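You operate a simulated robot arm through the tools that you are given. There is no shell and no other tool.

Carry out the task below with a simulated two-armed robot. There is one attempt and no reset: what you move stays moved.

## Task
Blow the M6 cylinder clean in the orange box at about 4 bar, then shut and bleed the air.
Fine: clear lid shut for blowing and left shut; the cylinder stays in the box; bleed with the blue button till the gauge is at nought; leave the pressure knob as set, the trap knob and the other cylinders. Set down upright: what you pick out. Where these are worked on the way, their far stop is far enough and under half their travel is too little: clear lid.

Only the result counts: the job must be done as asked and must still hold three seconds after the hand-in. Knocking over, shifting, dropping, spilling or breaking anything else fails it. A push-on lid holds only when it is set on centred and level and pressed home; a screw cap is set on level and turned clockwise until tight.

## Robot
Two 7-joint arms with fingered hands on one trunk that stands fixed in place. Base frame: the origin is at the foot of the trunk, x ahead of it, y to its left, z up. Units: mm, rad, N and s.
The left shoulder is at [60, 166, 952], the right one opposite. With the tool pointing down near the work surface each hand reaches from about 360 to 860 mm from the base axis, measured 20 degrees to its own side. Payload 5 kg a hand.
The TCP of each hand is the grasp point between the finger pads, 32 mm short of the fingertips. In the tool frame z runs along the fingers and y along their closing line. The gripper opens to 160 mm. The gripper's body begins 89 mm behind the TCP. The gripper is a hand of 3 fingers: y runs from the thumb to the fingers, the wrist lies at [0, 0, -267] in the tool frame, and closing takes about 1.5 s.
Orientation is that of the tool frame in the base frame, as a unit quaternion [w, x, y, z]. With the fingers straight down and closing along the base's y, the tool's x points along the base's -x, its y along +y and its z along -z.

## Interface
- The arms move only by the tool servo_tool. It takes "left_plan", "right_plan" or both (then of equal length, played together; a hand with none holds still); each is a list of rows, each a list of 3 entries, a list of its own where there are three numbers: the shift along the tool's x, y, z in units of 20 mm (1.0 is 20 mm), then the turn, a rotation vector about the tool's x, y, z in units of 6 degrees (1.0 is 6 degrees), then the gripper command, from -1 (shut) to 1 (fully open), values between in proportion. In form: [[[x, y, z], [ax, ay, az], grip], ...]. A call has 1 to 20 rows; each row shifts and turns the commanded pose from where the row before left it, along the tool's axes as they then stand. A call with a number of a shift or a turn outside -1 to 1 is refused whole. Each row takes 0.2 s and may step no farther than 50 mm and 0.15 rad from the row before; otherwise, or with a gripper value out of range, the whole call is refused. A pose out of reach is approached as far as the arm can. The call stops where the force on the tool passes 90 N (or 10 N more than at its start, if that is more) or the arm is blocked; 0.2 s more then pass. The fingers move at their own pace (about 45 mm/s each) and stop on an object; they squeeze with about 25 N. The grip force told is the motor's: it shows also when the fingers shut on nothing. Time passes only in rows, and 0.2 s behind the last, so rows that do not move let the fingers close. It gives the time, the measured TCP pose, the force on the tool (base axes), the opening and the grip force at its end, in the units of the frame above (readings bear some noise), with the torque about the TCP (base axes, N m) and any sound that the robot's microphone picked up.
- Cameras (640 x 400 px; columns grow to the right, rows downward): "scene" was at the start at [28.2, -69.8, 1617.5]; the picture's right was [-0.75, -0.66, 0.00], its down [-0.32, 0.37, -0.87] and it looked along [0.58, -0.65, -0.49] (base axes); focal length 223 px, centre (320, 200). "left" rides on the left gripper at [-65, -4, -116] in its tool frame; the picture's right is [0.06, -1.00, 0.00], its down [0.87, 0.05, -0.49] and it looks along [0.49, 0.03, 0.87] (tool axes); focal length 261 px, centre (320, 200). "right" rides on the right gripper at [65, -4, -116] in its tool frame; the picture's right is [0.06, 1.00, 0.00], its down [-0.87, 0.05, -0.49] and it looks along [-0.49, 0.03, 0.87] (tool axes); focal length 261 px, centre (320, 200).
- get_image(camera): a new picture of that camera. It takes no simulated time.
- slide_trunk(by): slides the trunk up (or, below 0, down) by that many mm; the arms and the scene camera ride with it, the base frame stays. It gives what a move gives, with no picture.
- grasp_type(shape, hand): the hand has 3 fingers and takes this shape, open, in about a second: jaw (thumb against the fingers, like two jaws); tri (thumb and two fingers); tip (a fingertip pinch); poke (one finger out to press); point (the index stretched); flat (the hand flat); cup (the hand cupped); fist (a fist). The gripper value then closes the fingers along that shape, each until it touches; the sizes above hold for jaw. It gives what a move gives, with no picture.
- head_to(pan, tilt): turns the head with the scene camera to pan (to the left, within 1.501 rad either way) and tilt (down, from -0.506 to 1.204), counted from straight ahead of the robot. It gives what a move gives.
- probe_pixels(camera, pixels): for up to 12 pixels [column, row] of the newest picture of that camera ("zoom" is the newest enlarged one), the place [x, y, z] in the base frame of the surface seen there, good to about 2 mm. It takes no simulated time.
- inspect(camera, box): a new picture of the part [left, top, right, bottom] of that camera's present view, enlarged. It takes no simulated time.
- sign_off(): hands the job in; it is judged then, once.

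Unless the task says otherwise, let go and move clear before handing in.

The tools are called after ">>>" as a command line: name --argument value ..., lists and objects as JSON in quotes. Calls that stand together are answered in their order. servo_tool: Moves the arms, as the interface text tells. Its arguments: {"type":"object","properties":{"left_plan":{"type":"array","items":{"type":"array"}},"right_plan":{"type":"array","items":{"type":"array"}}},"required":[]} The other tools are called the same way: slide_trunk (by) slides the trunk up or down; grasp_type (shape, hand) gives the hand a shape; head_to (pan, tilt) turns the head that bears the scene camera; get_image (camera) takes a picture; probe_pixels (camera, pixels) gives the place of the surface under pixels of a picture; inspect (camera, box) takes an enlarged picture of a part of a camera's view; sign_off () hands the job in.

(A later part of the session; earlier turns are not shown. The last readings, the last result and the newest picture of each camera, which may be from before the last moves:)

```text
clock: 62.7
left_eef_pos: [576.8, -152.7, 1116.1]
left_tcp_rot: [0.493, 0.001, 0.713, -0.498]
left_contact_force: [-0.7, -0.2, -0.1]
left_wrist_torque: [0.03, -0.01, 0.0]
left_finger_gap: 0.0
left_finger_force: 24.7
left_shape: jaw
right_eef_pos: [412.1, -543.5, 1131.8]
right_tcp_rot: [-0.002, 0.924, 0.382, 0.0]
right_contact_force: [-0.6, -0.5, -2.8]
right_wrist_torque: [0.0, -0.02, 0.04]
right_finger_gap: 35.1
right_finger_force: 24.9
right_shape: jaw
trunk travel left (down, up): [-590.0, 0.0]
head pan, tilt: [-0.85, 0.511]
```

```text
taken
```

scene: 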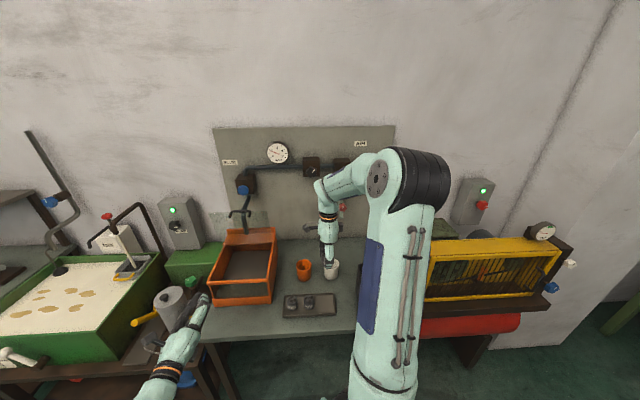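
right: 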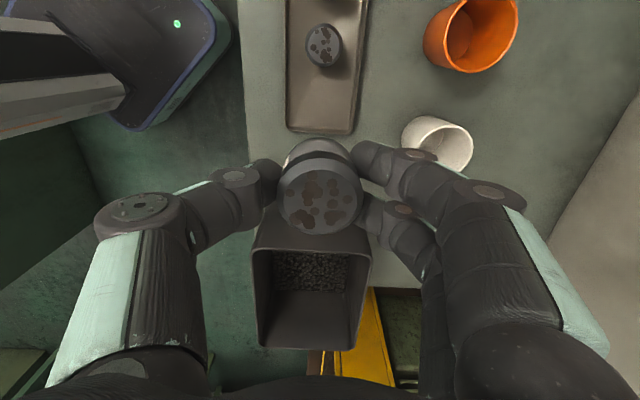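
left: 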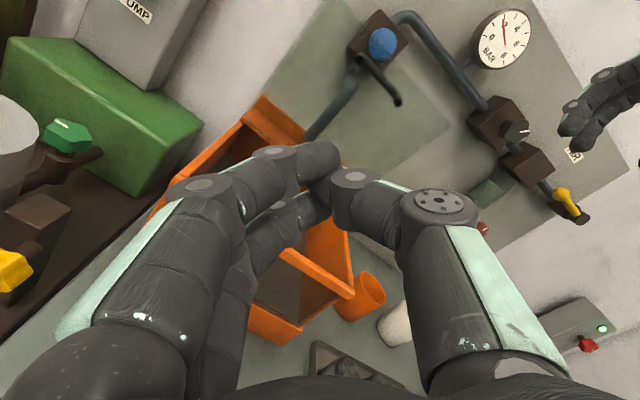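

M6 is in the hand, with M8 and M10 left in the tray. I'll carry it over the open box at z≈1132.

>>> servo_tool --right_plan '[[[0.969, 0.24, 0], [0, 0, 0], -1], [[0.969, 0.24, 0], [0, 0, 0], -1], [[0.969, 0.24, 0], [0, 0, 0], -1], [[0.969, 0.24, 0], [0, 0, 0], -1], [[0.969, 0.24, 0], [0, 0, 0], -1], [[0.969, 0.24, 0], [0, 0, 0], -1], [[0.969, 0.24, 0], [0, 0, 0], -1], [[0.969, 0.24, 0], [0, 0, 0], -1], [[0.969, 0.24, 0], [0, 0, 0], -1], [[0.969, 0.24, 0], [0, 0, 0], -1], [[0.969, 0.24, 0], [0, 0, 0], -1], [[0.969, 0.24, 0], [0, 0, 0], -1], [[0.969, 0.24, 0], [0, 0, 0], -1], [[0.969, 0.24, 0], [0, 0, 0], -1], [[0.969, 0.24, 0], [0, 0, 0], -1], [[0.969, 0.24, 0], [0, 0, 0], -1], [[0.969, 0.24, 0], [0, 0, 0], -1], [[0.969, 0.24, 0], [0, 0, 0], -1]]'

>>> get_image --camera "right"

>>> inspect --camera "scene" --box '[180, 150, 320, 310]'

```text
clock: 66.5
left_eef_pos: [578.6, -151.1, 1115.9]
left_tcp_rot: [0.494, 0.0, 0.714, -0.497]
left_contact_force: [0.8, 0.5, 0.5]
left_wrist_torque: [0.0, 0.02, 0.0]
left_finger_gap: 0.2
left_finger_force: 25.0
left_shape: jaw
right_eef_pos: [720.9, -356.7, 1132.3]
right_tcp_rot: [-0.002, 0.924, 0.383, 0.0]
right_contact_force: [0.1, 0.0, -1.9]
right_wrist_torque: [-0.02, -0.01, -0.01]
right_finger_gap: 35.4
right_finger_force: 25.0
right_shape: jaw
trunk travel left (down, up): [-590.0, 0.0]
head pan, tilt: [-0.85, 0.511]
```

```text
taken
```

right: 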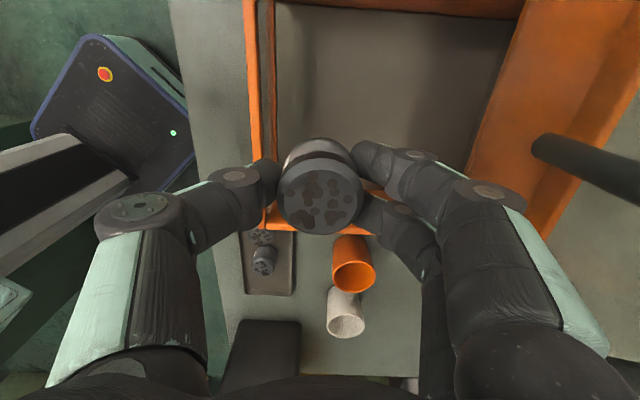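

```text
2.50 times, centred on (250, 230) of scene
```

zoom: 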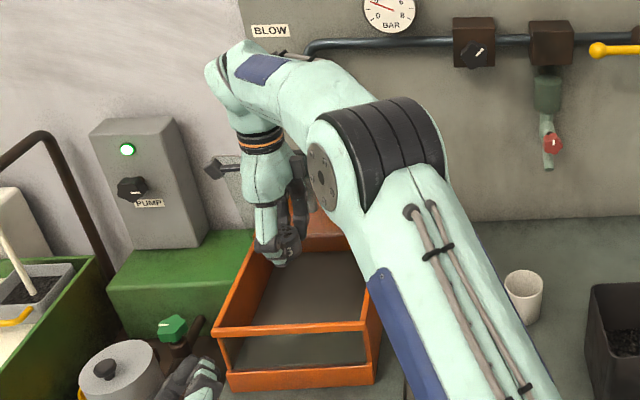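

The cylinder hangs over the box centre, but with the closing line across the box depth the thumb knuckle would meet the front rail. I'll turn the hand 90° so the fingers spread along the box width, staying at z≈1132.

>>> servo_tool --right_plan '[[[0, 0, 0], [0, 0, -1], -1], [[0, 0, 0], [0, 0, -1], -1], [[0, 0, 0], [0, 0, -1], -1], [[0, 0, 0], [0, 0, -1], -1], [[0, 0, 0], [0, 0, -1], -1], [[0, 0, 0], [0, 0, -1], -1], [[0, 0, 0], [0, 0, -1], -1], [[0, 0, 0], [0, 0, -1], -1], [[0, 0, 0], [0, 0, -1], -1], [[0, 0, 0], [0, 0, -1], -1], [[0, 0, 0], [0, 0, -1], -1], [[0, 0, 0], [0, 0, -1], -1], [[0, 0, 0], [0, 0, -1], -1], [[0, 0, 0], [0, 0, -1], -1], [[0, 0, 0], [0, 0, -1], -1]]'

>>> get_image --camera "right"

>>> inspect --camera "scene" --box '[180, 150, 320, 310]'

```text
clock: 69.7
left_eef_pos: [577.8, -151.2, 1116.5]
left_tcp_rot: [0.493, 0.0, 0.714, -0.497]
left_contact_force: [-1.1, -0.3, 0.2]
left_wrist_torque: [-0.02, 0.02, 0.0]
left_finger_gap: 0.0
left_finger_force: 25.4
left_shape: jaw
right_eef_pos: [721.0, -357.3, 1132.7]
right_tcp_rot: [-0.001, 0.381, 0.924, 0.001]
right_contact_force: [-0.3, 0.0, -2.3]
right_wrist_torque: [0.0, -0.02, -0.02]
right_finger_gap: 35.2
right_finger_force: 25.0
right_shape: jaw
trunk travel left (down, up): [-590.0, 0.0]
head pan, tilt: [-0.85, 0.511]
```

```text
taken
```

right: 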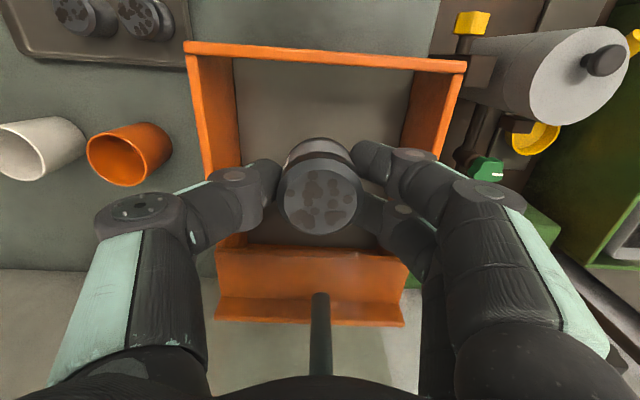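

```text
2.50 times, centred on (250, 230) of scene
```

zoom: 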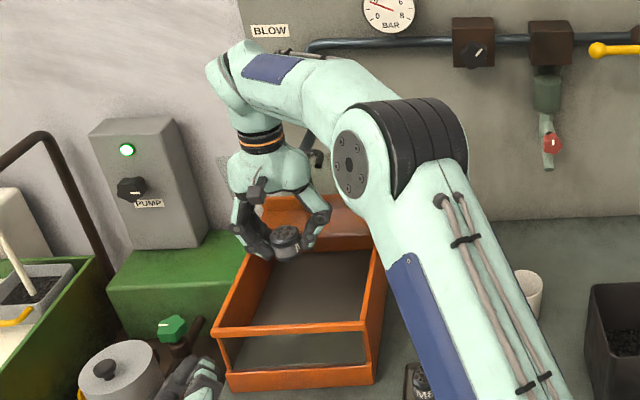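

The hand now spreads along the box width. Before lowering, I'll probe the side walls and floor to confirm the fingers will fit.

>>> probe_pixels --camera "right" --pixels '[[189, 62], [195, 100], [232, 100], [452, 80], [440, 120], [408, 100], [320, 52], [320, 100], [300, 255], [222, 250], [405, 255]]'

```text
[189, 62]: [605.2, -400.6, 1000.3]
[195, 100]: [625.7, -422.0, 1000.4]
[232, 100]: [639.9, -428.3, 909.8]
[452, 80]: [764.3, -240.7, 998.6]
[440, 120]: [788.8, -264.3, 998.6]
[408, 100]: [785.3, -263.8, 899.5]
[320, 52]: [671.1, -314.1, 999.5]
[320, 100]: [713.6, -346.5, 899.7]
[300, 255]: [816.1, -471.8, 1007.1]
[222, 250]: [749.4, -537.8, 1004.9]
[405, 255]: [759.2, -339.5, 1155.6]
```

The inside spans u≈-364 to -150 with the hand centred at -257, and the floor is at z≈900. I'll lower the cylinder to just above the floor.

>>> servo_tool --right_plan '[[[0, 0, 1], [0, 0, 0], -1], [[0, 0, 1], [0, 0, 0], -1], [[0, 0, 1], [0, 0, 0], -1], [[0, 0, 1], [0, 0, 0], -1], [[0, 0, 1], [0, 0, 0], -1], [[0, 0, 1], [0, 0, 0], -1], [[0, 0, 1], [0, 0, 0], -1], [[0, 0, 1], [0, 0, 0], -1], [[0, 0, 0.8], [0, 0, 0], -1], [[0, 0, 0.4], [0, 0, 0], -1], [[0, 0, 0.1], [0, 0, 0], -1]]'

>>> get_image --camera "right"

>>> inspect --camera "scene" --box '[190, 200, 290, 310]'

```text
clock: 72.1
left_eef_pos: [577.4, -151.1, 1116.6]
left_tcp_rot: [0.493, 0.001, 0.714, -0.497]
left_contact_force: [-0.4, -0.2, 0.5]
left_wrist_torque: [-0.01, -0.04, 0.01]
left_finger_gap: 0.0
left_finger_force: 24.9
left_shape: jaw
right_eef_pos: [720.6, -357.0, 944.5]
right_tcp_rot: [0.0, 0.383, 0.924, 0.001]
right_contact_force: [0.8, -0.3, -4.0]
right_wrist_torque: [-0.01, -0.03, 0.0]
right_finger_gap: 35.2
right_finger_force: 24.6
right_shape: jaw
trunk travel left (down, up): [-590.0, 0.0]
head pan, tilt: [-0.85, 0.511]
```

```text
taken
```

right: 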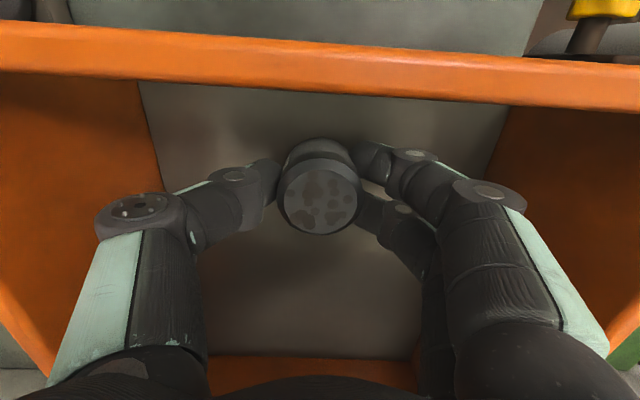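

```text
3.64 times, centred on (240, 255) of scene
```

zoom: 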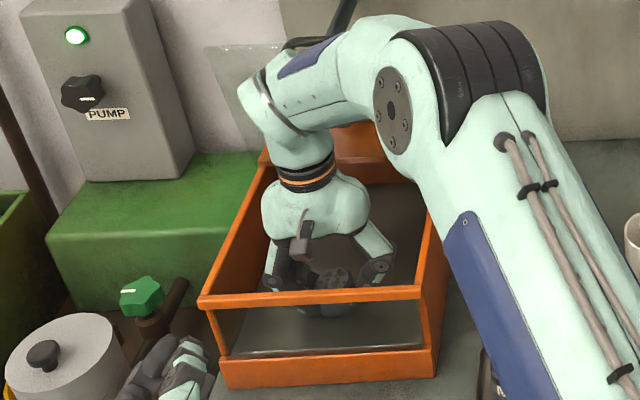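

The cylinder is about 5 mm above the floor. I'll ease it down the last few millimetres and watch the force.

>>> servo_tool --right_plan '[[[0, 0, 0.1], [0, 0, 0], -1], [[0, 0, 0.08], [0, 0, 0], -1], [[0, 0, 0.06], [0, 0, 0], -1]]'

```text
clock: 72.9
left_eef_pos: [577.9, -151.6, 1116.6]
left_tcp_rot: [0.493, 0.0, 0.714, -0.497]
left_contact_force: [0.2, 0.4, -0.1]
left_wrist_torque: [-0.01, -0.03, 0.02]
left_finger_gap: 0.0
left_finger_force: 25.2
left_shape: jaw
right_eef_pos: [721.4, -356.3, 941.3]
right_tcp_rot: [-0.001, 0.383, 0.924, 0.002]
right_contact_force: [0.0, 0.6, -2.8]
right_wrist_torque: [-0.04, 0.0, -0.02]
right_finger_gap: 35.0
right_finger_force: 25.0
right_shape: jaw
trunk travel left (down, up): [-590.0, 0.0]
head pan, tilt: [-0.85, 0.511]
```

>>> servo_tool --right_plan '[[[0, 0, 0.06], [0, 0, 0], -1], [[0, 0, 0.06], [0, 0, 0], -1]]'

```text
clock: 73.5
left_eef_pos: [576.9, -152.2, 1116.1]
left_tcp_rot: [0.494, 0.001, 0.713, -0.497]
left_contact_force: [-0.3, 0.5, 0.1]
left_wrist_torque: [0.03, 0.01, 0.01]
left_finger_gap: 0.0
left_finger_force: 25.1
left_shape: jaw
right_eef_pos: [721.6, -357.0, 939.5]
right_tcp_rot: [0.0, 0.383, 0.924, 0.001]
right_contact_force: [-1.3, -1.3, 0.6]
right_wrist_torque: [0.01, -0.02, 0.01]
right_finger_gap: 35.4
right_finger_force: 25.1
right_shape: jaw
trunk travel left (down, up): [-590.0, 0.0]
head pan, tilt: [-0.85, 0.511]
```

The downward load changed from -2.8 to +0.6 N, so the cylinder touches the floor. I'll settle it a touch more and open the fingers gently.

>>> servo_tool --right_plan '[[[0, 0, 0.03], [0, 0, 0], -1], [[0, 0, 0], [0, 0, 0], -0.5], [[0, 0, 0], [0, 0, 0], -0.45], [[0, 0, 0], [0, 0, 0], -0.4], [[0, 0, 0], [0, 0, 0], -0.35], [[0, 0, 0], [0, 0, 0], -0.3], [[0, 0, 0], [0, 0, 0], -0.3]]'

>>> get_image --camera "right"

```text
clock: 75.1
left_eef_pos: [577.2, -151.9, 1115.5]
left_tcp_rot: [0.494, 0.0, 0.713, -0.497]
left_contact_force: [0.6, 0.0, 0.2]
left_wrist_torque: [0.04, 0.01, 0.01]
left_finger_gap: 0.1
left_finger_force: 25.4
left_shape: jaw
right_eef_pos: [722.1, -356.4, 938.6]
right_tcp_rot: [-0.002, 0.382, 0.924, 0.002]
right_contact_force: [0.2, -0.2, 0.0]
right_wrist_torque: [-0.03, 0.0, -0.01]
right_finger_gap: 55.5
right_finger_force: 0.0
right_shape: jaw
trunk travel left (down, up): [-590.0, 0.0]
head pan, tilt: [-0.85, 0.511]
```

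```text
taken
```

right: 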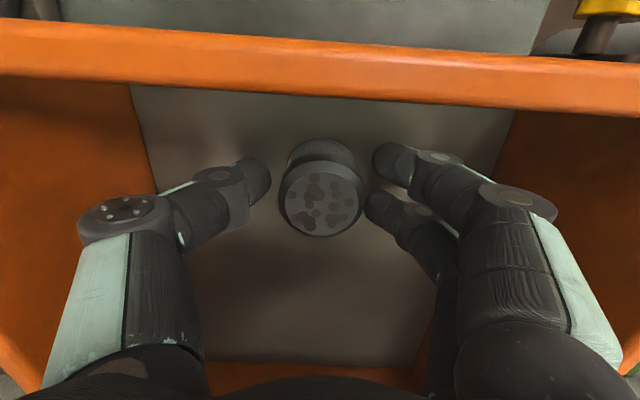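

The cylinder stands upright on the box floor, free of the fingers. I'll lift the right hand straight up out of the box.

>>> servo_tool --right_plan '[[[0, 0, -0.3], [0, 0, 0], -0.3], [[0, 0, -0.7], [0, 0, 0], -0.3], [[0, 0, -1], [0, 0, 0], -0.3], [[0, 0, -1], [0, 0, 0], -0.3], [[0, 0, -1], [0, 0, 0], -0.3], [[0, 0, -1], [0, 0, 0], -0.3], [[0, 0, -1], [0, 0, 0], -0.3], [[0, 0, -1], [0, 0, 0], -0.3], [[0, 0, -1], [0, 0, 0], -0.3], [[0, 0, -1], [0, 0, 0], -0.3], [[0, 0, -1], [0, 0, 0], -0.3], [[0, 0, -1], [0, 0, 0], -0.3], [[0, 0, -1], [0, 0, 0], -0.3]]'

>>> get_image --camera "right"

>>> get_image --camera "scene"

```text
clock: 77.9
left_eef_pos: [577.4, -151.7, 1116.9]
left_tcp_rot: [0.494, 0.0, 0.713, -0.497]
left_contact_force: [0.5, 0.3, -0.2]
left_wrist_torque: [0.0, 0.0, 0.02]
left_finger_gap: 0.0
left_finger_force: 25.0
left_shape: jaw
right_eef_pos: [722.4, -356.6, 1178.2]
right_tcp_rot: [-0.002, 0.383, 0.924, 0.002]
right_contact_force: [-0.3, 1.3, -0.1]
right_wrist_torque: [-0.03, 0.02, 0.01]
right_finger_gap: 55.5
right_finger_force: 0.1
right_shape: jaw
trunk travel left (down, up): [-590.0, 0.0]
head pan, tilt: [-0.85, 0.511]
```

```text
taken
```

right: 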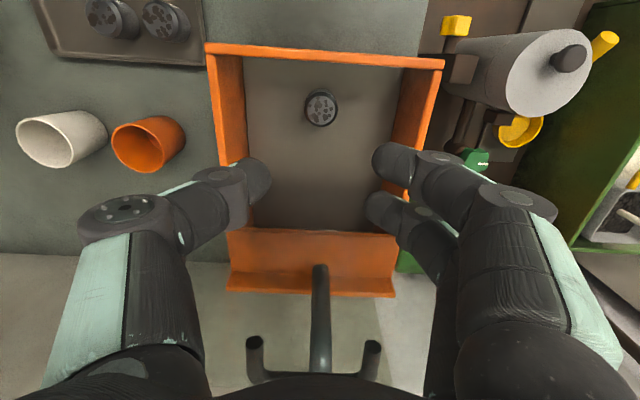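

```text
taken
```

scene: 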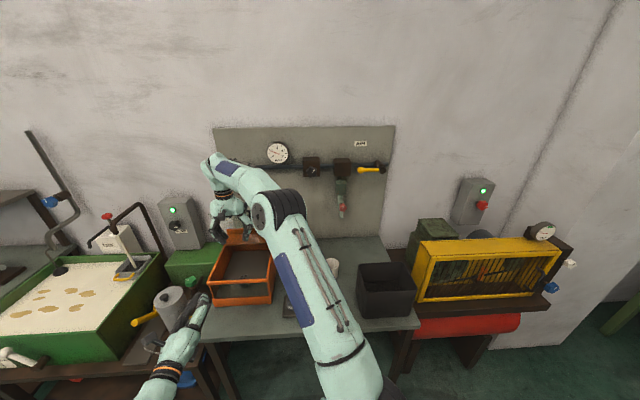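

M6 stands in the box at (321,108), seen from above. I'll set the right hand to the poke shape for unlatching the lid, and later for the button and lever.

>>> grasp_type --hand "right" --shape "poke"

>>> get_image --camera "right"

```text
clock: 78.8
left_eef_pos: [577.6, -151.7, 1116.0]
left_tcp_rot: [0.494, 0.0, 0.713, -0.497]
left_contact_force: [-0.4, -0.6, 0.3]
left_wrist_torque: [-0.03, 0.01, 0.04]
left_finger_gap: 0.0
left_finger_force: 25.1
left_shape: jaw
right_eef_pos: [722.2, -358.2, 1176.8]
right_tcp_rot: [-0.002, 0.382, 0.924, 0.001]
right_contact_force: [-0.1, 0.2, -0.2]
right_wrist_torque: [-0.01, 0.0, 0.03]
right_finger_gap: 0.0
right_finger_force: 0.0
right_shape: poke
trunk travel left (down, up): [-590.0, 0.0]
head pan, tilt: [-0.85, 0.511]
```

```text
taken
```

right: 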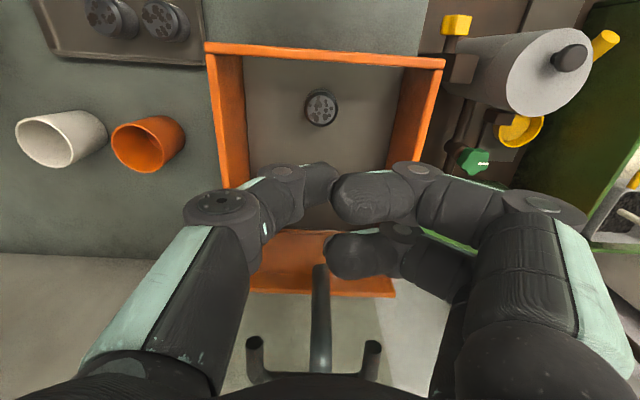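

The poke shape brings the fingers towards the middle; I'll zoom in to see which fingertip stands out.

>>> inspect --camera "right" --box '[170, 130, 600, 400]'

>>> inspect --camera "scene" --box '[190, 140, 280, 250]'

>>> probe_pixels --camera "right" --pixels '[[328, 180], [345, 195], [340, 255], [300, 185], [385, 190], [380, 255]]'

```text
1.48 times, centred on (385, 265) of right
```

zoom: 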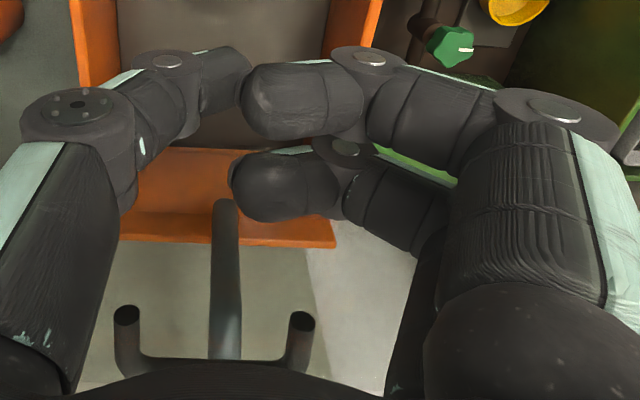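

```text
3.64 times, centred on (235, 195) of scene
```

zoom: 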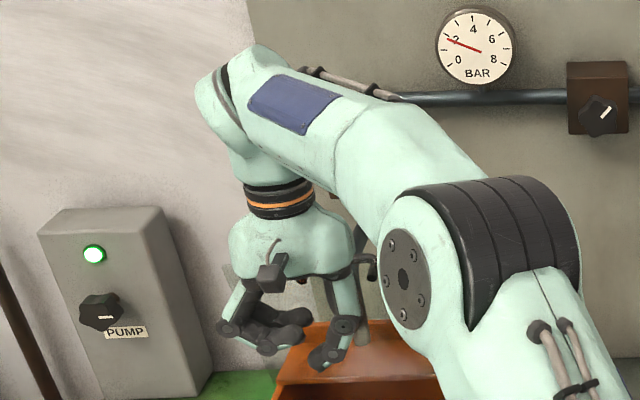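

```text
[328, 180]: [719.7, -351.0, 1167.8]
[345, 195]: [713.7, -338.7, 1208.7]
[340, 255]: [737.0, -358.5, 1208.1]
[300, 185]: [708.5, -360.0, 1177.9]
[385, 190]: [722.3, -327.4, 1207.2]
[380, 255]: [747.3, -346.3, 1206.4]
```

In this shape the thumb is the pressing finger, near the tool axis, with the two fingers curled back. I'll raise the right hand, shift it right of the handle, tilt it 30° and bring it over the lid's top edge.

>>> servo_tool --right_plan '[[[0, -0.975, -1], [0, 0, 0], 1], [[0, -0.975, -1], [0, 0, 0], 1], [[0, -0.975, -1], [0, 0, 0], 1], [[0, -0.975, -1], [0, 0, 0], 1], [[0, 0, 0], [0, -1, 0], 1], [[0, 0, 0], [0, -1, 0], 1], [[0, 0, 0], [0, -1, 0], 1], [[0, 0, 0], [0, -1, 0], 1], [[0, 0, 0], [0, -1, 0], 1]]'

>>> get_image --camera "right"

>>> get_image --camera "scene"

```text
clock: 80.8
left_eef_pos: [577.9, -151.3, 1117.1]
left_tcp_rot: [0.494, 0.001, 0.713, -0.498]
left_contact_force: [0.5, 0.8, 0.0]
left_wrist_torque: [-0.03, 0.01, -0.02]
left_finger_gap: 0.0
left_finger_force: 24.3
left_shape: jaw
right_eef_pos: [664.6, -413.0, 1258.5]
right_tcp_rot: [0.239, 0.371, 0.892, -0.098]
right_contact_force: [-0.1, -0.1, -0.1]
right_wrist_torque: [0.02, 0.0, 0.02]
right_finger_gap: 0.0
right_finger_force: 0.2
right_shape: poke
trunk travel left (down, up): [-590.0, 0.0]
head pan, tilt: [-0.85, 0.511]
```

```text
taken
```

right: 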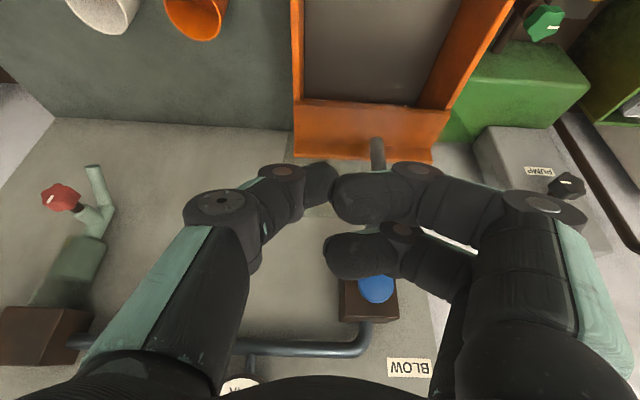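

```text
taken
```

scene: 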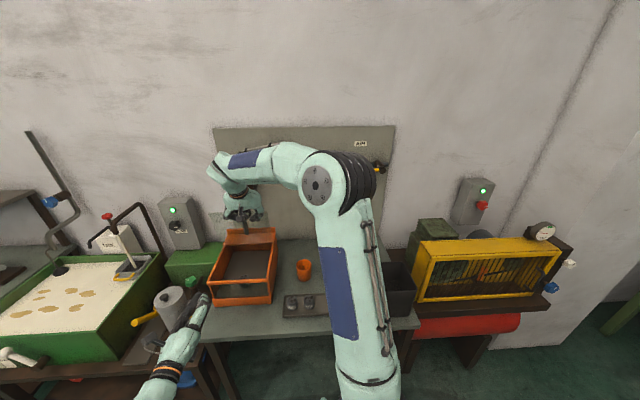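

The right hand is above and right of the handle at u≈-178. Now I'll bring the left fingertips back under the raised lid as a support.

>>> servo_tool --left_plan '[[[0, 0, 1], [0, 0, 0], -1], [[0, 0, 1], [0, 0, 0], -1], [[0, 0, 1], [0, 0, 0], -1], [[0, 0, 1], [0, 0, 0], -1], [[0, 0, 1], [0, 0, 0], -1], [[0, 0, 1], [0, 0, 0], -1], [[0, 0, 1], [0, 0, 0], -1], [[0, 0, 1], [0, 0, 0], -1], [[0, 0, 1], [0, 0, 0], -1], [[0, 0, 1], [0, 0, 0], -1], [[0, 0, 1], [0, 0, 0], -1], [[0, 0, 1], [0, 0, 0], -1], [[0, 0, 1], [0, 0, 0], -1], [[0, 0, 0.8], [0, 0, 0], -1], [[0, 0, 0.6], [0, 0, 0], -1], [[0, 0, 0.5], [0, 0, 0], -1]]'

>>> get_image --camera "left"

>>> inspect --camera "scene" --box '[190, 160, 290, 270]'

```text
clock: 84.2
left_eef_pos: [787.2, -362.1, 1111.3]
left_tcp_rot: [0.494, 0.0, 0.713, -0.498]
left_contact_force: [-0.6, -0.1, -0.6]
left_wrist_torque: [0.03, 0.01, 0.01]
left_finger_gap: 0.0
left_finger_force: 24.8
left_shape: jaw
right_eef_pos: [665.6, -414.2, 1257.7]
right_tcp_rot: [0.238, 0.37, 0.893, -0.096]
right_contact_force: [-0.5, 0.2, 0.1]
right_wrist_torque: [0.02, 0.0, -0.01]
right_finger_gap: 0.0
right_finger_force: 0.0
right_shape: poke
trunk travel left (down, up): [-590.0, 0.0]
head pan, tilt: [-0.85, 0.511]
```

```text
taken
```

left: 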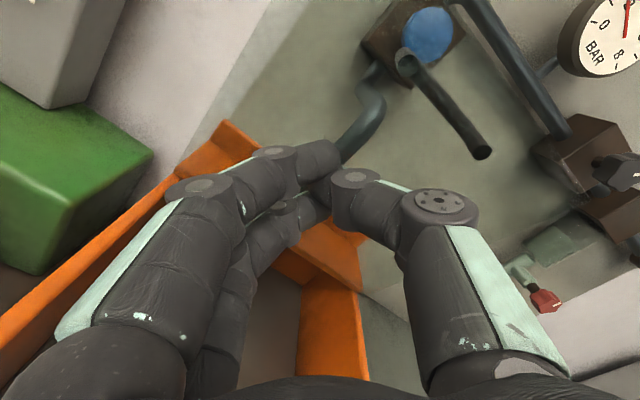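

```text
3.64 times, centred on (240, 215) of scene
```

zoom: 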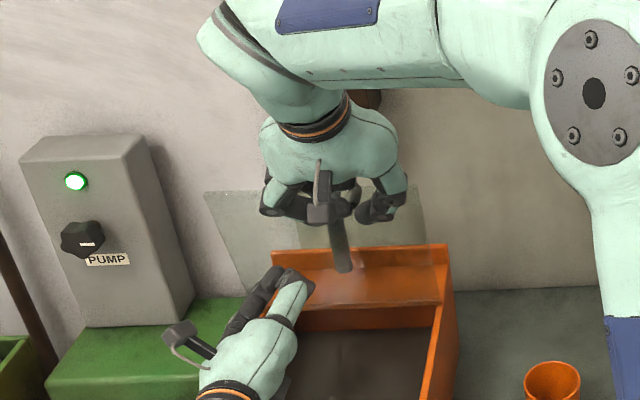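

The left fingertips wait just under the lid (TCP v≈813). Now the right thumb goes forward over the lid's top edge and down behind it.

>>> servo_tool --right_plan '[[[-0.853, 0, 0.49], [0, 0, 0], 1], [[-0.853, 0, 0.49], [0, 0, 0], 1], [[-0.853, 0, 0.49], [0, 0, 0], 1], [[-0.853, 0, 0.49], [0, 0, 0], 1], [[-0.853, 0, 0.49], [0, 0, 0], 1], [[-0.853, 0, 0.49], [0, 0, 0], 1]]'

>>> get_image --camera "right"

>>> inspect --camera "scene" --box '[190, 160, 290, 270]'

```text
clock: 85.6
left_eef_pos: [787.0, -362.2, 1110.7]
left_tcp_rot: [0.493, 0.0, 0.714, -0.497]
left_contact_force: [0.5, -0.3, 0.5]
left_wrist_torque: [0.0, 0.0, 0.01]
left_finger_gap: 0.1
left_finger_force: 24.9
left_shape: jaw
right_eef_pos: [751.0, -497.1, 1257.6]
right_tcp_rot: [0.237, 0.37, 0.893, -0.098]
right_contact_force: [-0.5, 0.5, -0.4]
right_wrist_torque: [0.01, 0.02, -0.01]
right_finger_gap: 0.3
right_finger_force: 0.1
right_shape: poke
trunk travel left (down, up): [-590.0, 0.0]
head pan, tilt: [-0.85, 0.511]
```

```text
taken
```

right: 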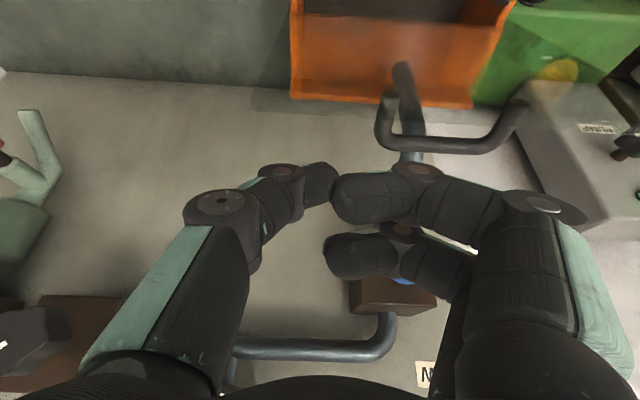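

```text
3.64 times, centred on (240, 215) of scene
```

zoom: 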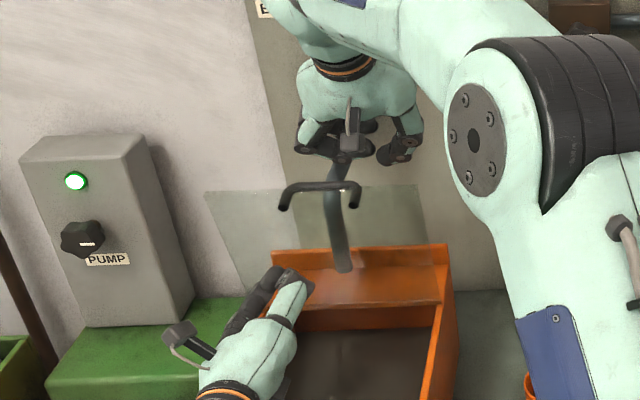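

The thumb is above and behind the lid's top edge (TCP v≈883, z≈1258). I'll probe the handle and lid edge to check depth before going down.

>>> probe_pixels --camera "right" --pixels '[[440, 146], [385, 130], [480, 148], [386, 98], [518, 106], [325, 185], [318, 200]]'

>>> inspect --camera "right" --box '[220, 50, 560, 270]'

```text
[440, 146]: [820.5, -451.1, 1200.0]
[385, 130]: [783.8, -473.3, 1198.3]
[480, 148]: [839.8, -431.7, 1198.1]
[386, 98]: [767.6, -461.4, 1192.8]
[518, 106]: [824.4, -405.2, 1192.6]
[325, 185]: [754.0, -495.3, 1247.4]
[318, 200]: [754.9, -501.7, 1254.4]
```

```text
1.82 times, centred on (390, 160) of right
```

zoom: 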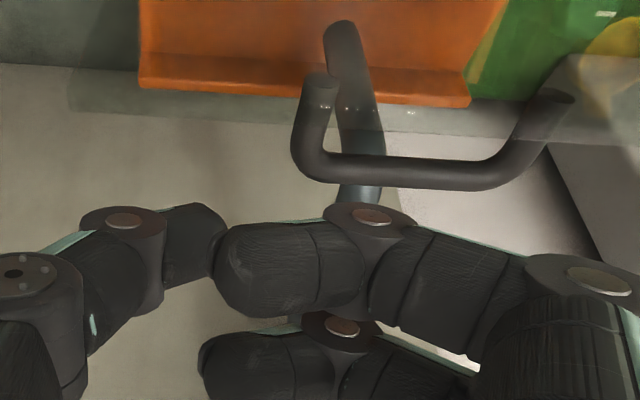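

The lid's rear face is at about v≈866 and the thumb is 17 mm behind it. I'll go down 55 mm behind the edge, then pull gently towards the front.

>>> servo_tool --right_plan '[[[0.458, 0, 0.793], [0, 0, 0], 1], [[0.458, 0, 0.793], [0, 0, 0], 1], [[0.458, 0, 0.793], [0, 0, 0], 1], [[0, 0, 0], [0, 0, 0], 1]]'

>>> get_image --camera "right"

>>> inspect --camera "scene" --box '[190, 160, 290, 270]'

```text
clock: 86.6
left_eef_pos: [782.6, -358.9, 1116.0]
left_tcp_rot: [0.495, 0.001, 0.712, -0.499]
left_contact_force: [-0.3, -0.4, 0.6]
left_wrist_torque: [-0.02, 0.02, -0.05]
left_finger_gap: 0.0
left_finger_force: 24.6
left_shape: jaw
right_eef_pos: [748.7, -490.0, 1214.7]
right_tcp_rot: [0.247, 0.369, 0.891, -0.096]
right_contact_force: [-4.1, 15.9, 54.5]
right_wrist_torque: [2.29, -0.57, 0.36]
right_finger_gap: 0.0
right_finger_force: 0.0
right_shape: poke
trunk travel left (down, up): [-590.0, 0.0]
head pan, tilt: [-0.85, 0.511]
```

```text
taken
```

right: 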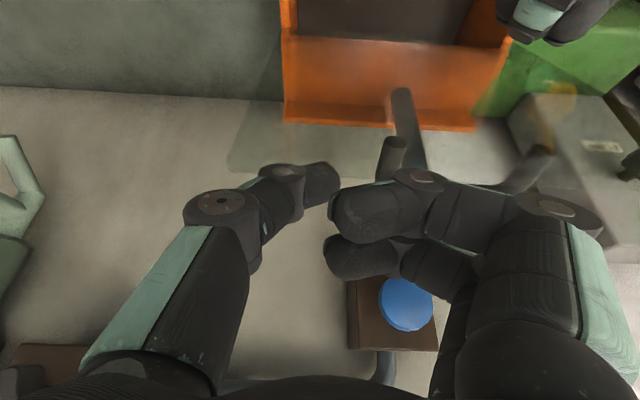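

```text
3.64 times, centred on (240, 215) of scene
```

zoom: 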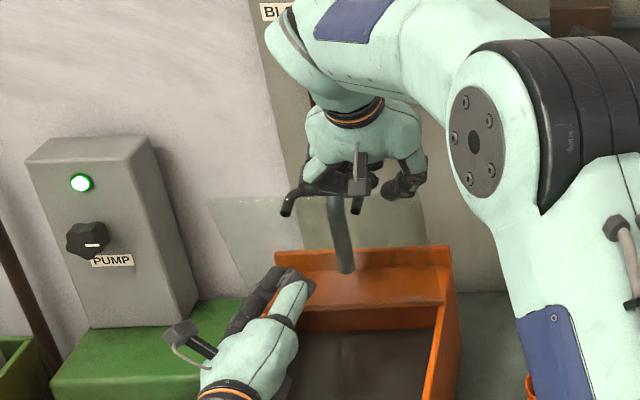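

The curled fingers have landed on top of the handle bar (54 N upward), which gives friction on it. I'll use that contact and draw the hand gently towards the front to tip the lid onto the left fingertips.

>>> servo_tool --right_plan '[[[0.433, 0, -0.25], [0, 0, 0], 1], [[0.433, 0, -0.25], [0, 0, 0], 1], [[0.433, 0, -0.25], [0, 0, 0], 1], [[0, 0, 0], [0, 0, 0], 1]]'

>>> get_image --camera "right"

>>> inspect --camera "scene" --box '[190, 160, 290, 270]'

```text
clock: 87.6
left_eef_pos: [784.3, -359.2, 1114.1]
left_tcp_rot: [0.494, 0.0, 0.712, -0.499]
left_contact_force: [0.1, 0.8, -0.3]
left_wrist_torque: [0.02, -0.01, -0.01]
left_finger_gap: 0.1
left_finger_force: 25.7
left_shape: jaw
right_eef_pos: [725.3, -473.0, 1207.4]
right_tcp_rot: [0.24, 0.37, 0.892, -0.098]
right_contact_force: [-7.7, 14.1, 35.5]
right_wrist_torque: [1.52, -0.45, 0.47]
right_finger_gap: 0.2
right_finger_force: 0.0
right_shape: poke
trunk travel left (down, up): [-590.0, 0.0]
head pan, tilt: [-0.85, 0.511]
```

```text
taken
```

right: 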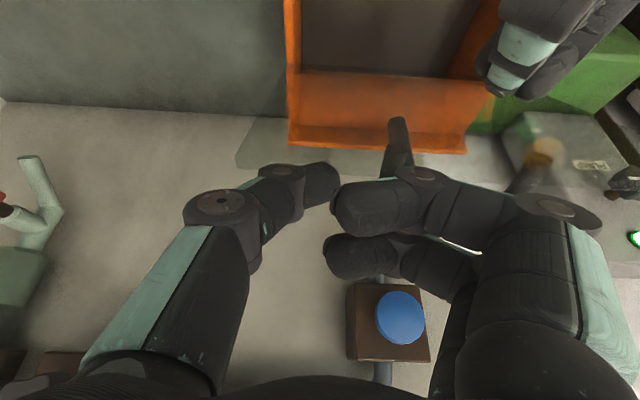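

```text
3.64 times, centred on (240, 215) of scene
```

zoom: 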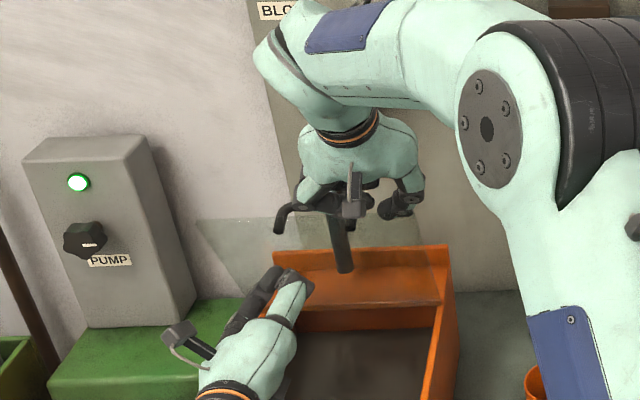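

The lid's top edge moved forward (left corner from about (208,200) to (197,222) in the enlarged view), so it is tipping. I'll draw another 20 mm and then lift the right hand clear.

>>> servo_tool --right_plan '[[[0.433, 0, -0.25], [0, 0, 0], 1], [[0.433, 0, -0.25], [0, 0, 0], 1], [[0, 0, 0], [0, 0, 0], 1], [[0, 0, -0.5], [0, 0, 0], 1], [[0, 0, -0.8], [0, 0, 0], 1], [[0, 0, -0.8], [0, 0, 0], 1]]'

>>> get_image --camera "right"

>>> inspect --camera "scene" --box '[190, 160, 290, 270]'

```text
clock: 89.0
left_eef_pos: [787.7, -360.2, 1111.7]
left_tcp_rot: [0.494, 0.0, 0.713, -0.497]
left_contact_force: [-0.5, 0.1, 0.2]
left_wrist_torque: [0.0, 0.02, 0.0]
left_finger_gap: 0.1
left_finger_force: 25.3
left_shape: jaw
right_eef_pos: [700.3, -444.6, 1240.2]
right_tcp_rot: [0.238, 0.371, 0.892, -0.099]
right_contact_force: [0.5, -0.3, 0.7]
right_wrist_torque: [0.01, -0.01, -0.02]
right_finger_gap: 0.0
right_finger_force: 0.1
right_shape: poke
trunk travel left (down, up): [-590.0, 0.0]
head pan, tilt: [-0.85, 0.511]
```

```text
taken
```

right: 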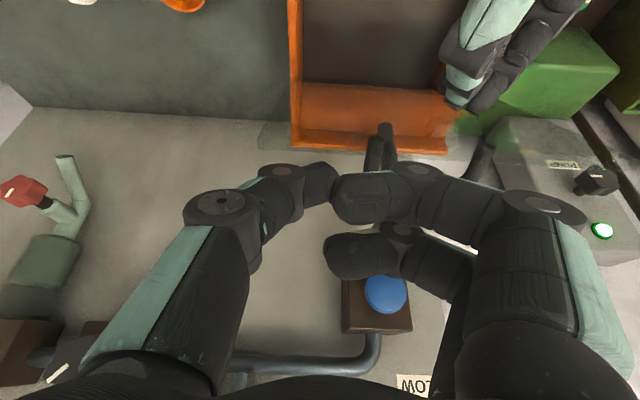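

```text
3.64 times, centred on (240, 215) of scene
```

zoom: 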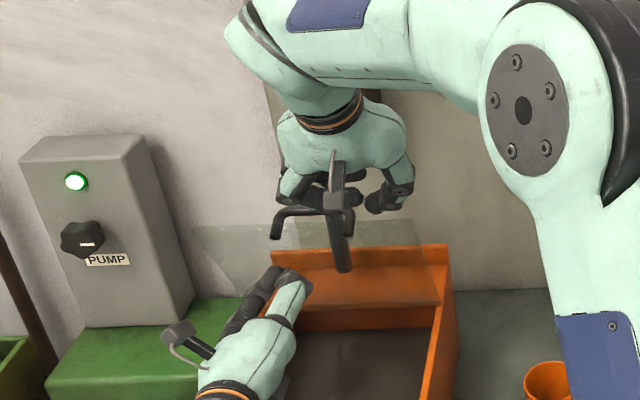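

The lid now leans towards the left fingertips, with the right hand clear. I'll lower it by drawing the left hand back and down in small steps.

>>> servo_tool --left_plan '[[[0.195, 0.195, -0.5], [0, 0, 0], -1], [[0.195, 0.195, -0.5], [0, 0, 0], -1], [[0.195, 0.195, -0.5], [0, 0, 0], -1], [[0.195, 0.195, -0.5], [0, 0, 0], -1], [[0.195, 0.195, -0.5], [0, 0, 0], -1]]'

>>> get_image --camera "left"

>>> inspect --camera "scene" --box '[190, 160, 290, 270]'

```text
clock: 90.2
left_eef_pos: [751.8, -326.6, 1085.7]
left_tcp_rot: [0.494, 0.0, 0.714, -0.496]
left_contact_force: [0.0, 0.2, 0.3]
left_wrist_torque: [0.03, -0.04, 0.03]
left_finger_gap: 0.0
left_finger_force: 24.8
left_shape: jaw
right_eef_pos: [699.4, -446.1, 1240.6]
right_tcp_rot: [0.239, 0.37, 0.892, -0.097]
right_contact_force: [-0.1, -0.3, 0.1]
right_wrist_torque: [0.02, 0.04, 0.01]
right_finger_gap: 0.2
right_finger_force: 0.0
right_shape: poke
trunk travel left (down, up): [-590.0, 0.0]
head pan, tilt: [-0.85, 0.511]
```

```text
taken
```

left: 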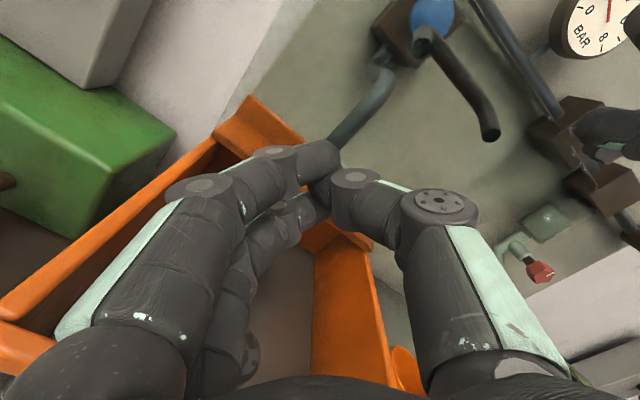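

```text
3.64 times, centred on (240, 215) of scene
```

zoom: 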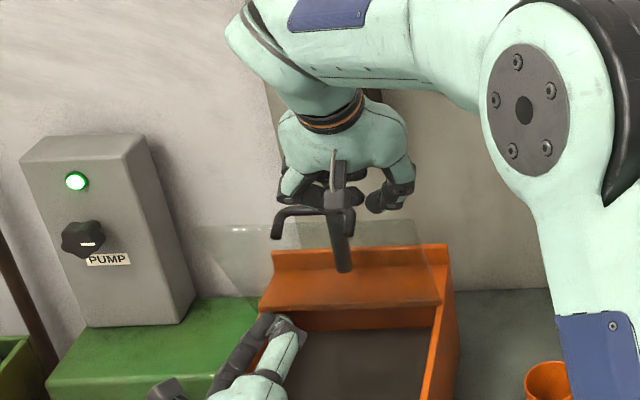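

The lid did not follow the left hand: it stays where it was put (about 63°), so its hinge holds by friction. I'll leave the left hand as a guard below and push the lid forward and down from behind with the right thumb, first getting behind its top edge.

>>> servo_tool --right_plan '[[[-0.76, 0, 0.44], [0, 0, 0], 1], [[-0.76, 0, 0.44], [0, 0, 0], 1], [[0.375, 0, 0.65], [0, 0, 0], 1], [[0.375, 0, 0.65], [0, 0, 0], 1], [[0.375, 0, 0.65], [0, 0, 0], 1], [[0, 0, 0], [0, 0, 0], 1]]'

>>> get_image --camera "right"

>>> inspect --camera "scene" --box '[190, 160, 290, 270]'

```text
clock: 91.6
left_eef_pos: [751.6, -326.3, 1084.2]
left_tcp_rot: [0.494, 0.0, 0.713, -0.497]
left_contact_force: [-0.1, -0.4, -0.1]
left_wrist_torque: [0.01, -0.02, 0.02]
left_finger_gap: 0.0
left_finger_force: 25.5
left_shape: jaw
right_eef_pos: [725.1, -469.5, 1194.0]
right_tcp_rot: [0.239, 0.37, 0.892, -0.098]
right_contact_force: [0.7, 0.2, 1.3]
right_wrist_torque: [0.04, -0.03, 0.02]
right_finger_gap: 0.0
right_finger_force: 0.0
right_shape: poke
trunk travel left (down, up): [-590.0, 0.0]
head pan, tilt: [-0.85, 0.511]
```

```text
taken
```

right: 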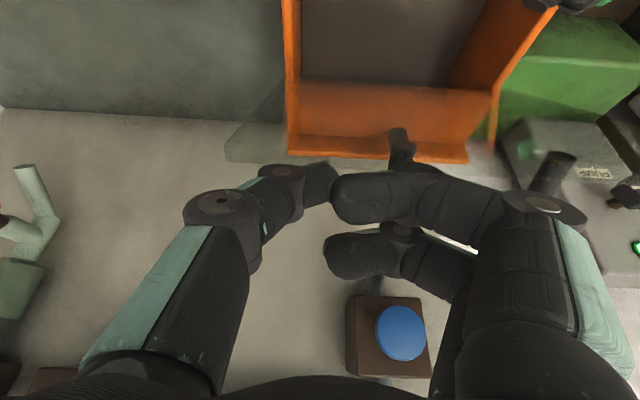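

```text
3.64 times, centred on (240, 215) of scene
```

zoom: 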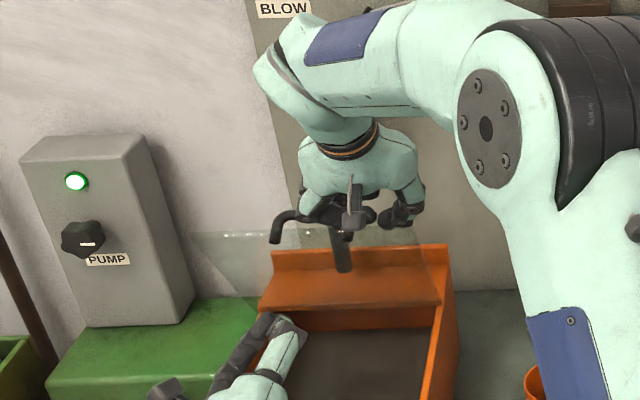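

The right hand is just behind the lid (v≈845, z≈1194), the force is about 1 N and the lid has begun to move. I'll push along the closing arc with the right hand while the left guard backs away.

>>> servo_tool --right_plan '[[[0.46, 0, -0.3], [0, 0, 0], 1], [[0.46, 0, -0.3], [0, 0, 0], 1], [[0.84, 0, -0.02], [0, 0, 0], 1], [[0.84, 0, -0.02], [0, 0, 0], 1], [[0, 0, 0], [0, 0, 0], 1]]' --left_plan '[[[0.17, 0.17, -0.9], [0, 0, 0], -1], [[0.17, 0.17, -0.9], [0, 0, 0], -1], [[0.17, 0.17, -0.9], [0, 0, 0], -1], [[0.17, 0.17, -0.9], [0, 0, 0], -1], [[0, 0, 0], [0, 0, 0], -1]]'

>>> get_image --camera "right"

>>> inspect --camera "scene" --box '[190, 170, 290, 280]'

```text
clock: 92.8
left_eef_pos: [699.2, -274.7, 1068.5]
left_tcp_rot: [0.493, 0.001, 0.713, -0.498]
left_contact_force: [0.4, -0.1, 0.3]
left_wrist_torque: [0.02, -0.01, -0.01]
left_finger_gap: 0.0
left_finger_force: 24.9
left_shape: jaw
right_eef_pos: [688.2, -433.4, 1180.2]
right_tcp_rot: [0.237, 0.37, 0.893, -0.098]
right_contact_force: [-0.1, 0.2, -0.3]
right_wrist_torque: [0.03, 0.01, -0.05]
right_finger_gap: 0.1
right_finger_force: 0.1
right_shape: poke
trunk travel left (down, up): [-590.0, 0.0]
head pan, tilt: [-0.85, 0.511]
```

```text
taken
```

right: 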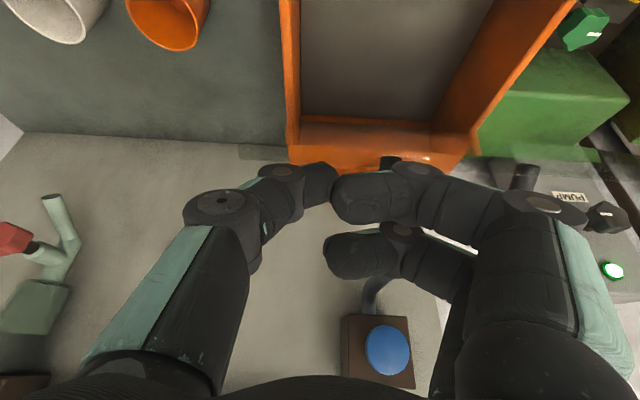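

```text
3.64 times, centred on (240, 225) of scene
```

zoom: 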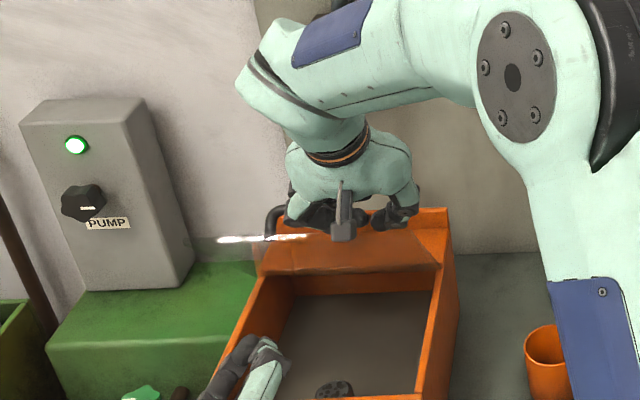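

The lid has come down to about 50° (bright edge near (255,238) in the enlarged view) with almost no force. I'll continue the arc for the next 20°.

>>> servo_tool --right_plan '[[[0.83, 0, 0.1], [0, 0, 0], 1], [[0.83, 0, 0.1], [0, 0, 0], 1], [[0.8, 0, 0.26], [0, 0, 0], 1], [[0.8, 0, 0.26], [0, 0, 0], 1], [[0, 0, 0], [0, 0, 0], 1]]'

>>> get_image --camera "right"

>>> inspect --camera "scene" --box '[190, 170, 290, 300]'

>>> get_image --camera "left"

```text
clock: 94.0
left_eef_pos: [698.6, -274.5, 1067.7]
left_tcp_rot: [0.494, 0.0, 0.713, -0.497]
left_contact_force: [-0.3, -0.3, -1.2]
left_wrist_torque: [-0.04, -0.01, 0.02]
left_finger_gap: 0.0
left_finger_force: 24.8
left_shape: jaw
right_eef_pos: [652.5, -399.4, 1134.6]
right_tcp_rot: [0.238, 0.37, 0.893, -0.098]
right_contact_force: [-0.5, 0.6, -0.1]
right_wrist_torque: [0.02, 0.02, 0.06]
right_finger_gap: 0.2
right_finger_force: 0.1
right_shape: poke
trunk travel left (down, up): [-590.0, 0.0]
head pan, tilt: [-0.85, 0.511]
```

```text
taken
```

right: 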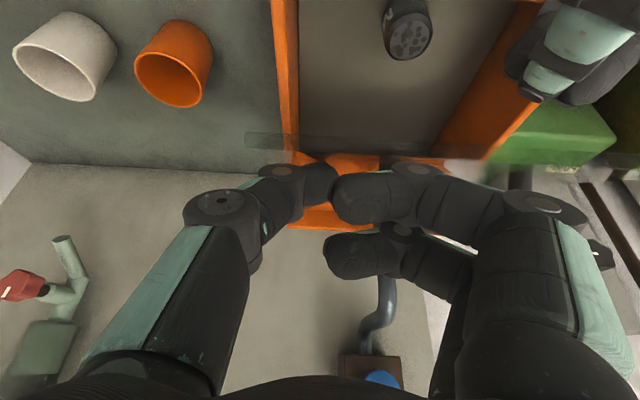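

```text
3.08 times, centred on (240, 235) of scene
```

zoom: 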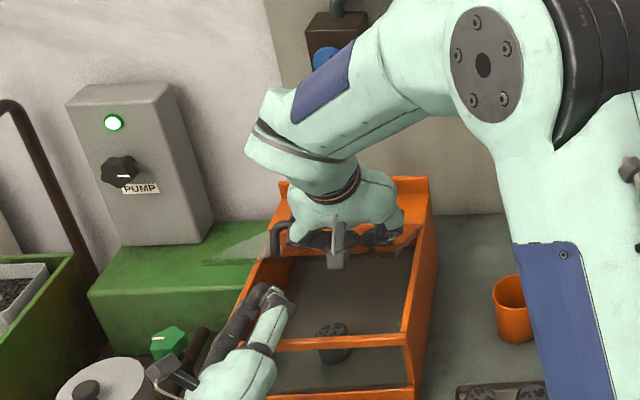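

```text
taken
```

left: 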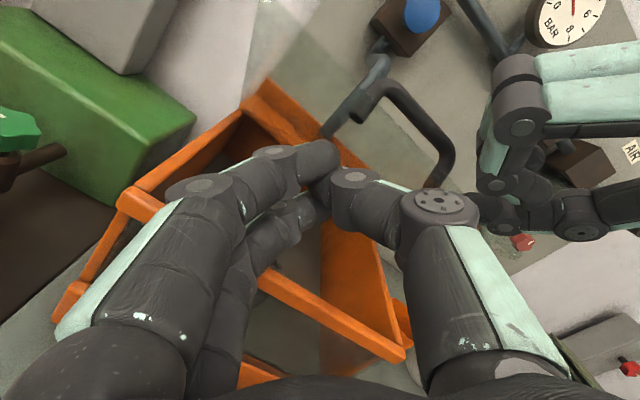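

The lid is lower now, and the handle shows in the left view around (400,110). I'll probe it for the current angle.

>>> probe_pixels --camera "left" --pixels '[[360, 112], [400, 92], [440, 140], [430, 175], [420, 115]]'

>>> inspect --camera "left" --box '[230, 20, 550, 220]'

```text
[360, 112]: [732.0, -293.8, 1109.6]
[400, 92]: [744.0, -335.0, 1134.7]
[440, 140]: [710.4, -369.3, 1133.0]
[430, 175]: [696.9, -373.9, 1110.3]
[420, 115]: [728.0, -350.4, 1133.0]
```

```text
2.00 times, centred on (390, 120) of left
```

zoom: 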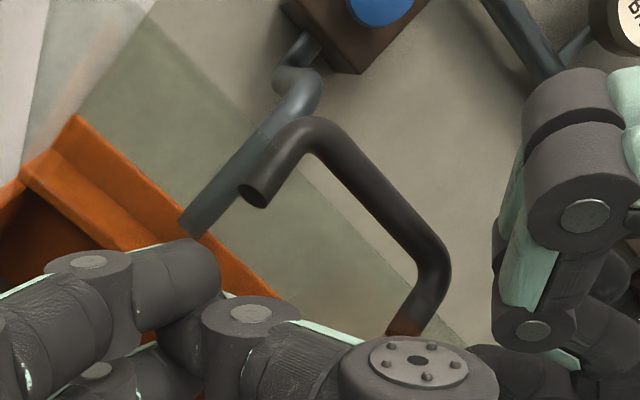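

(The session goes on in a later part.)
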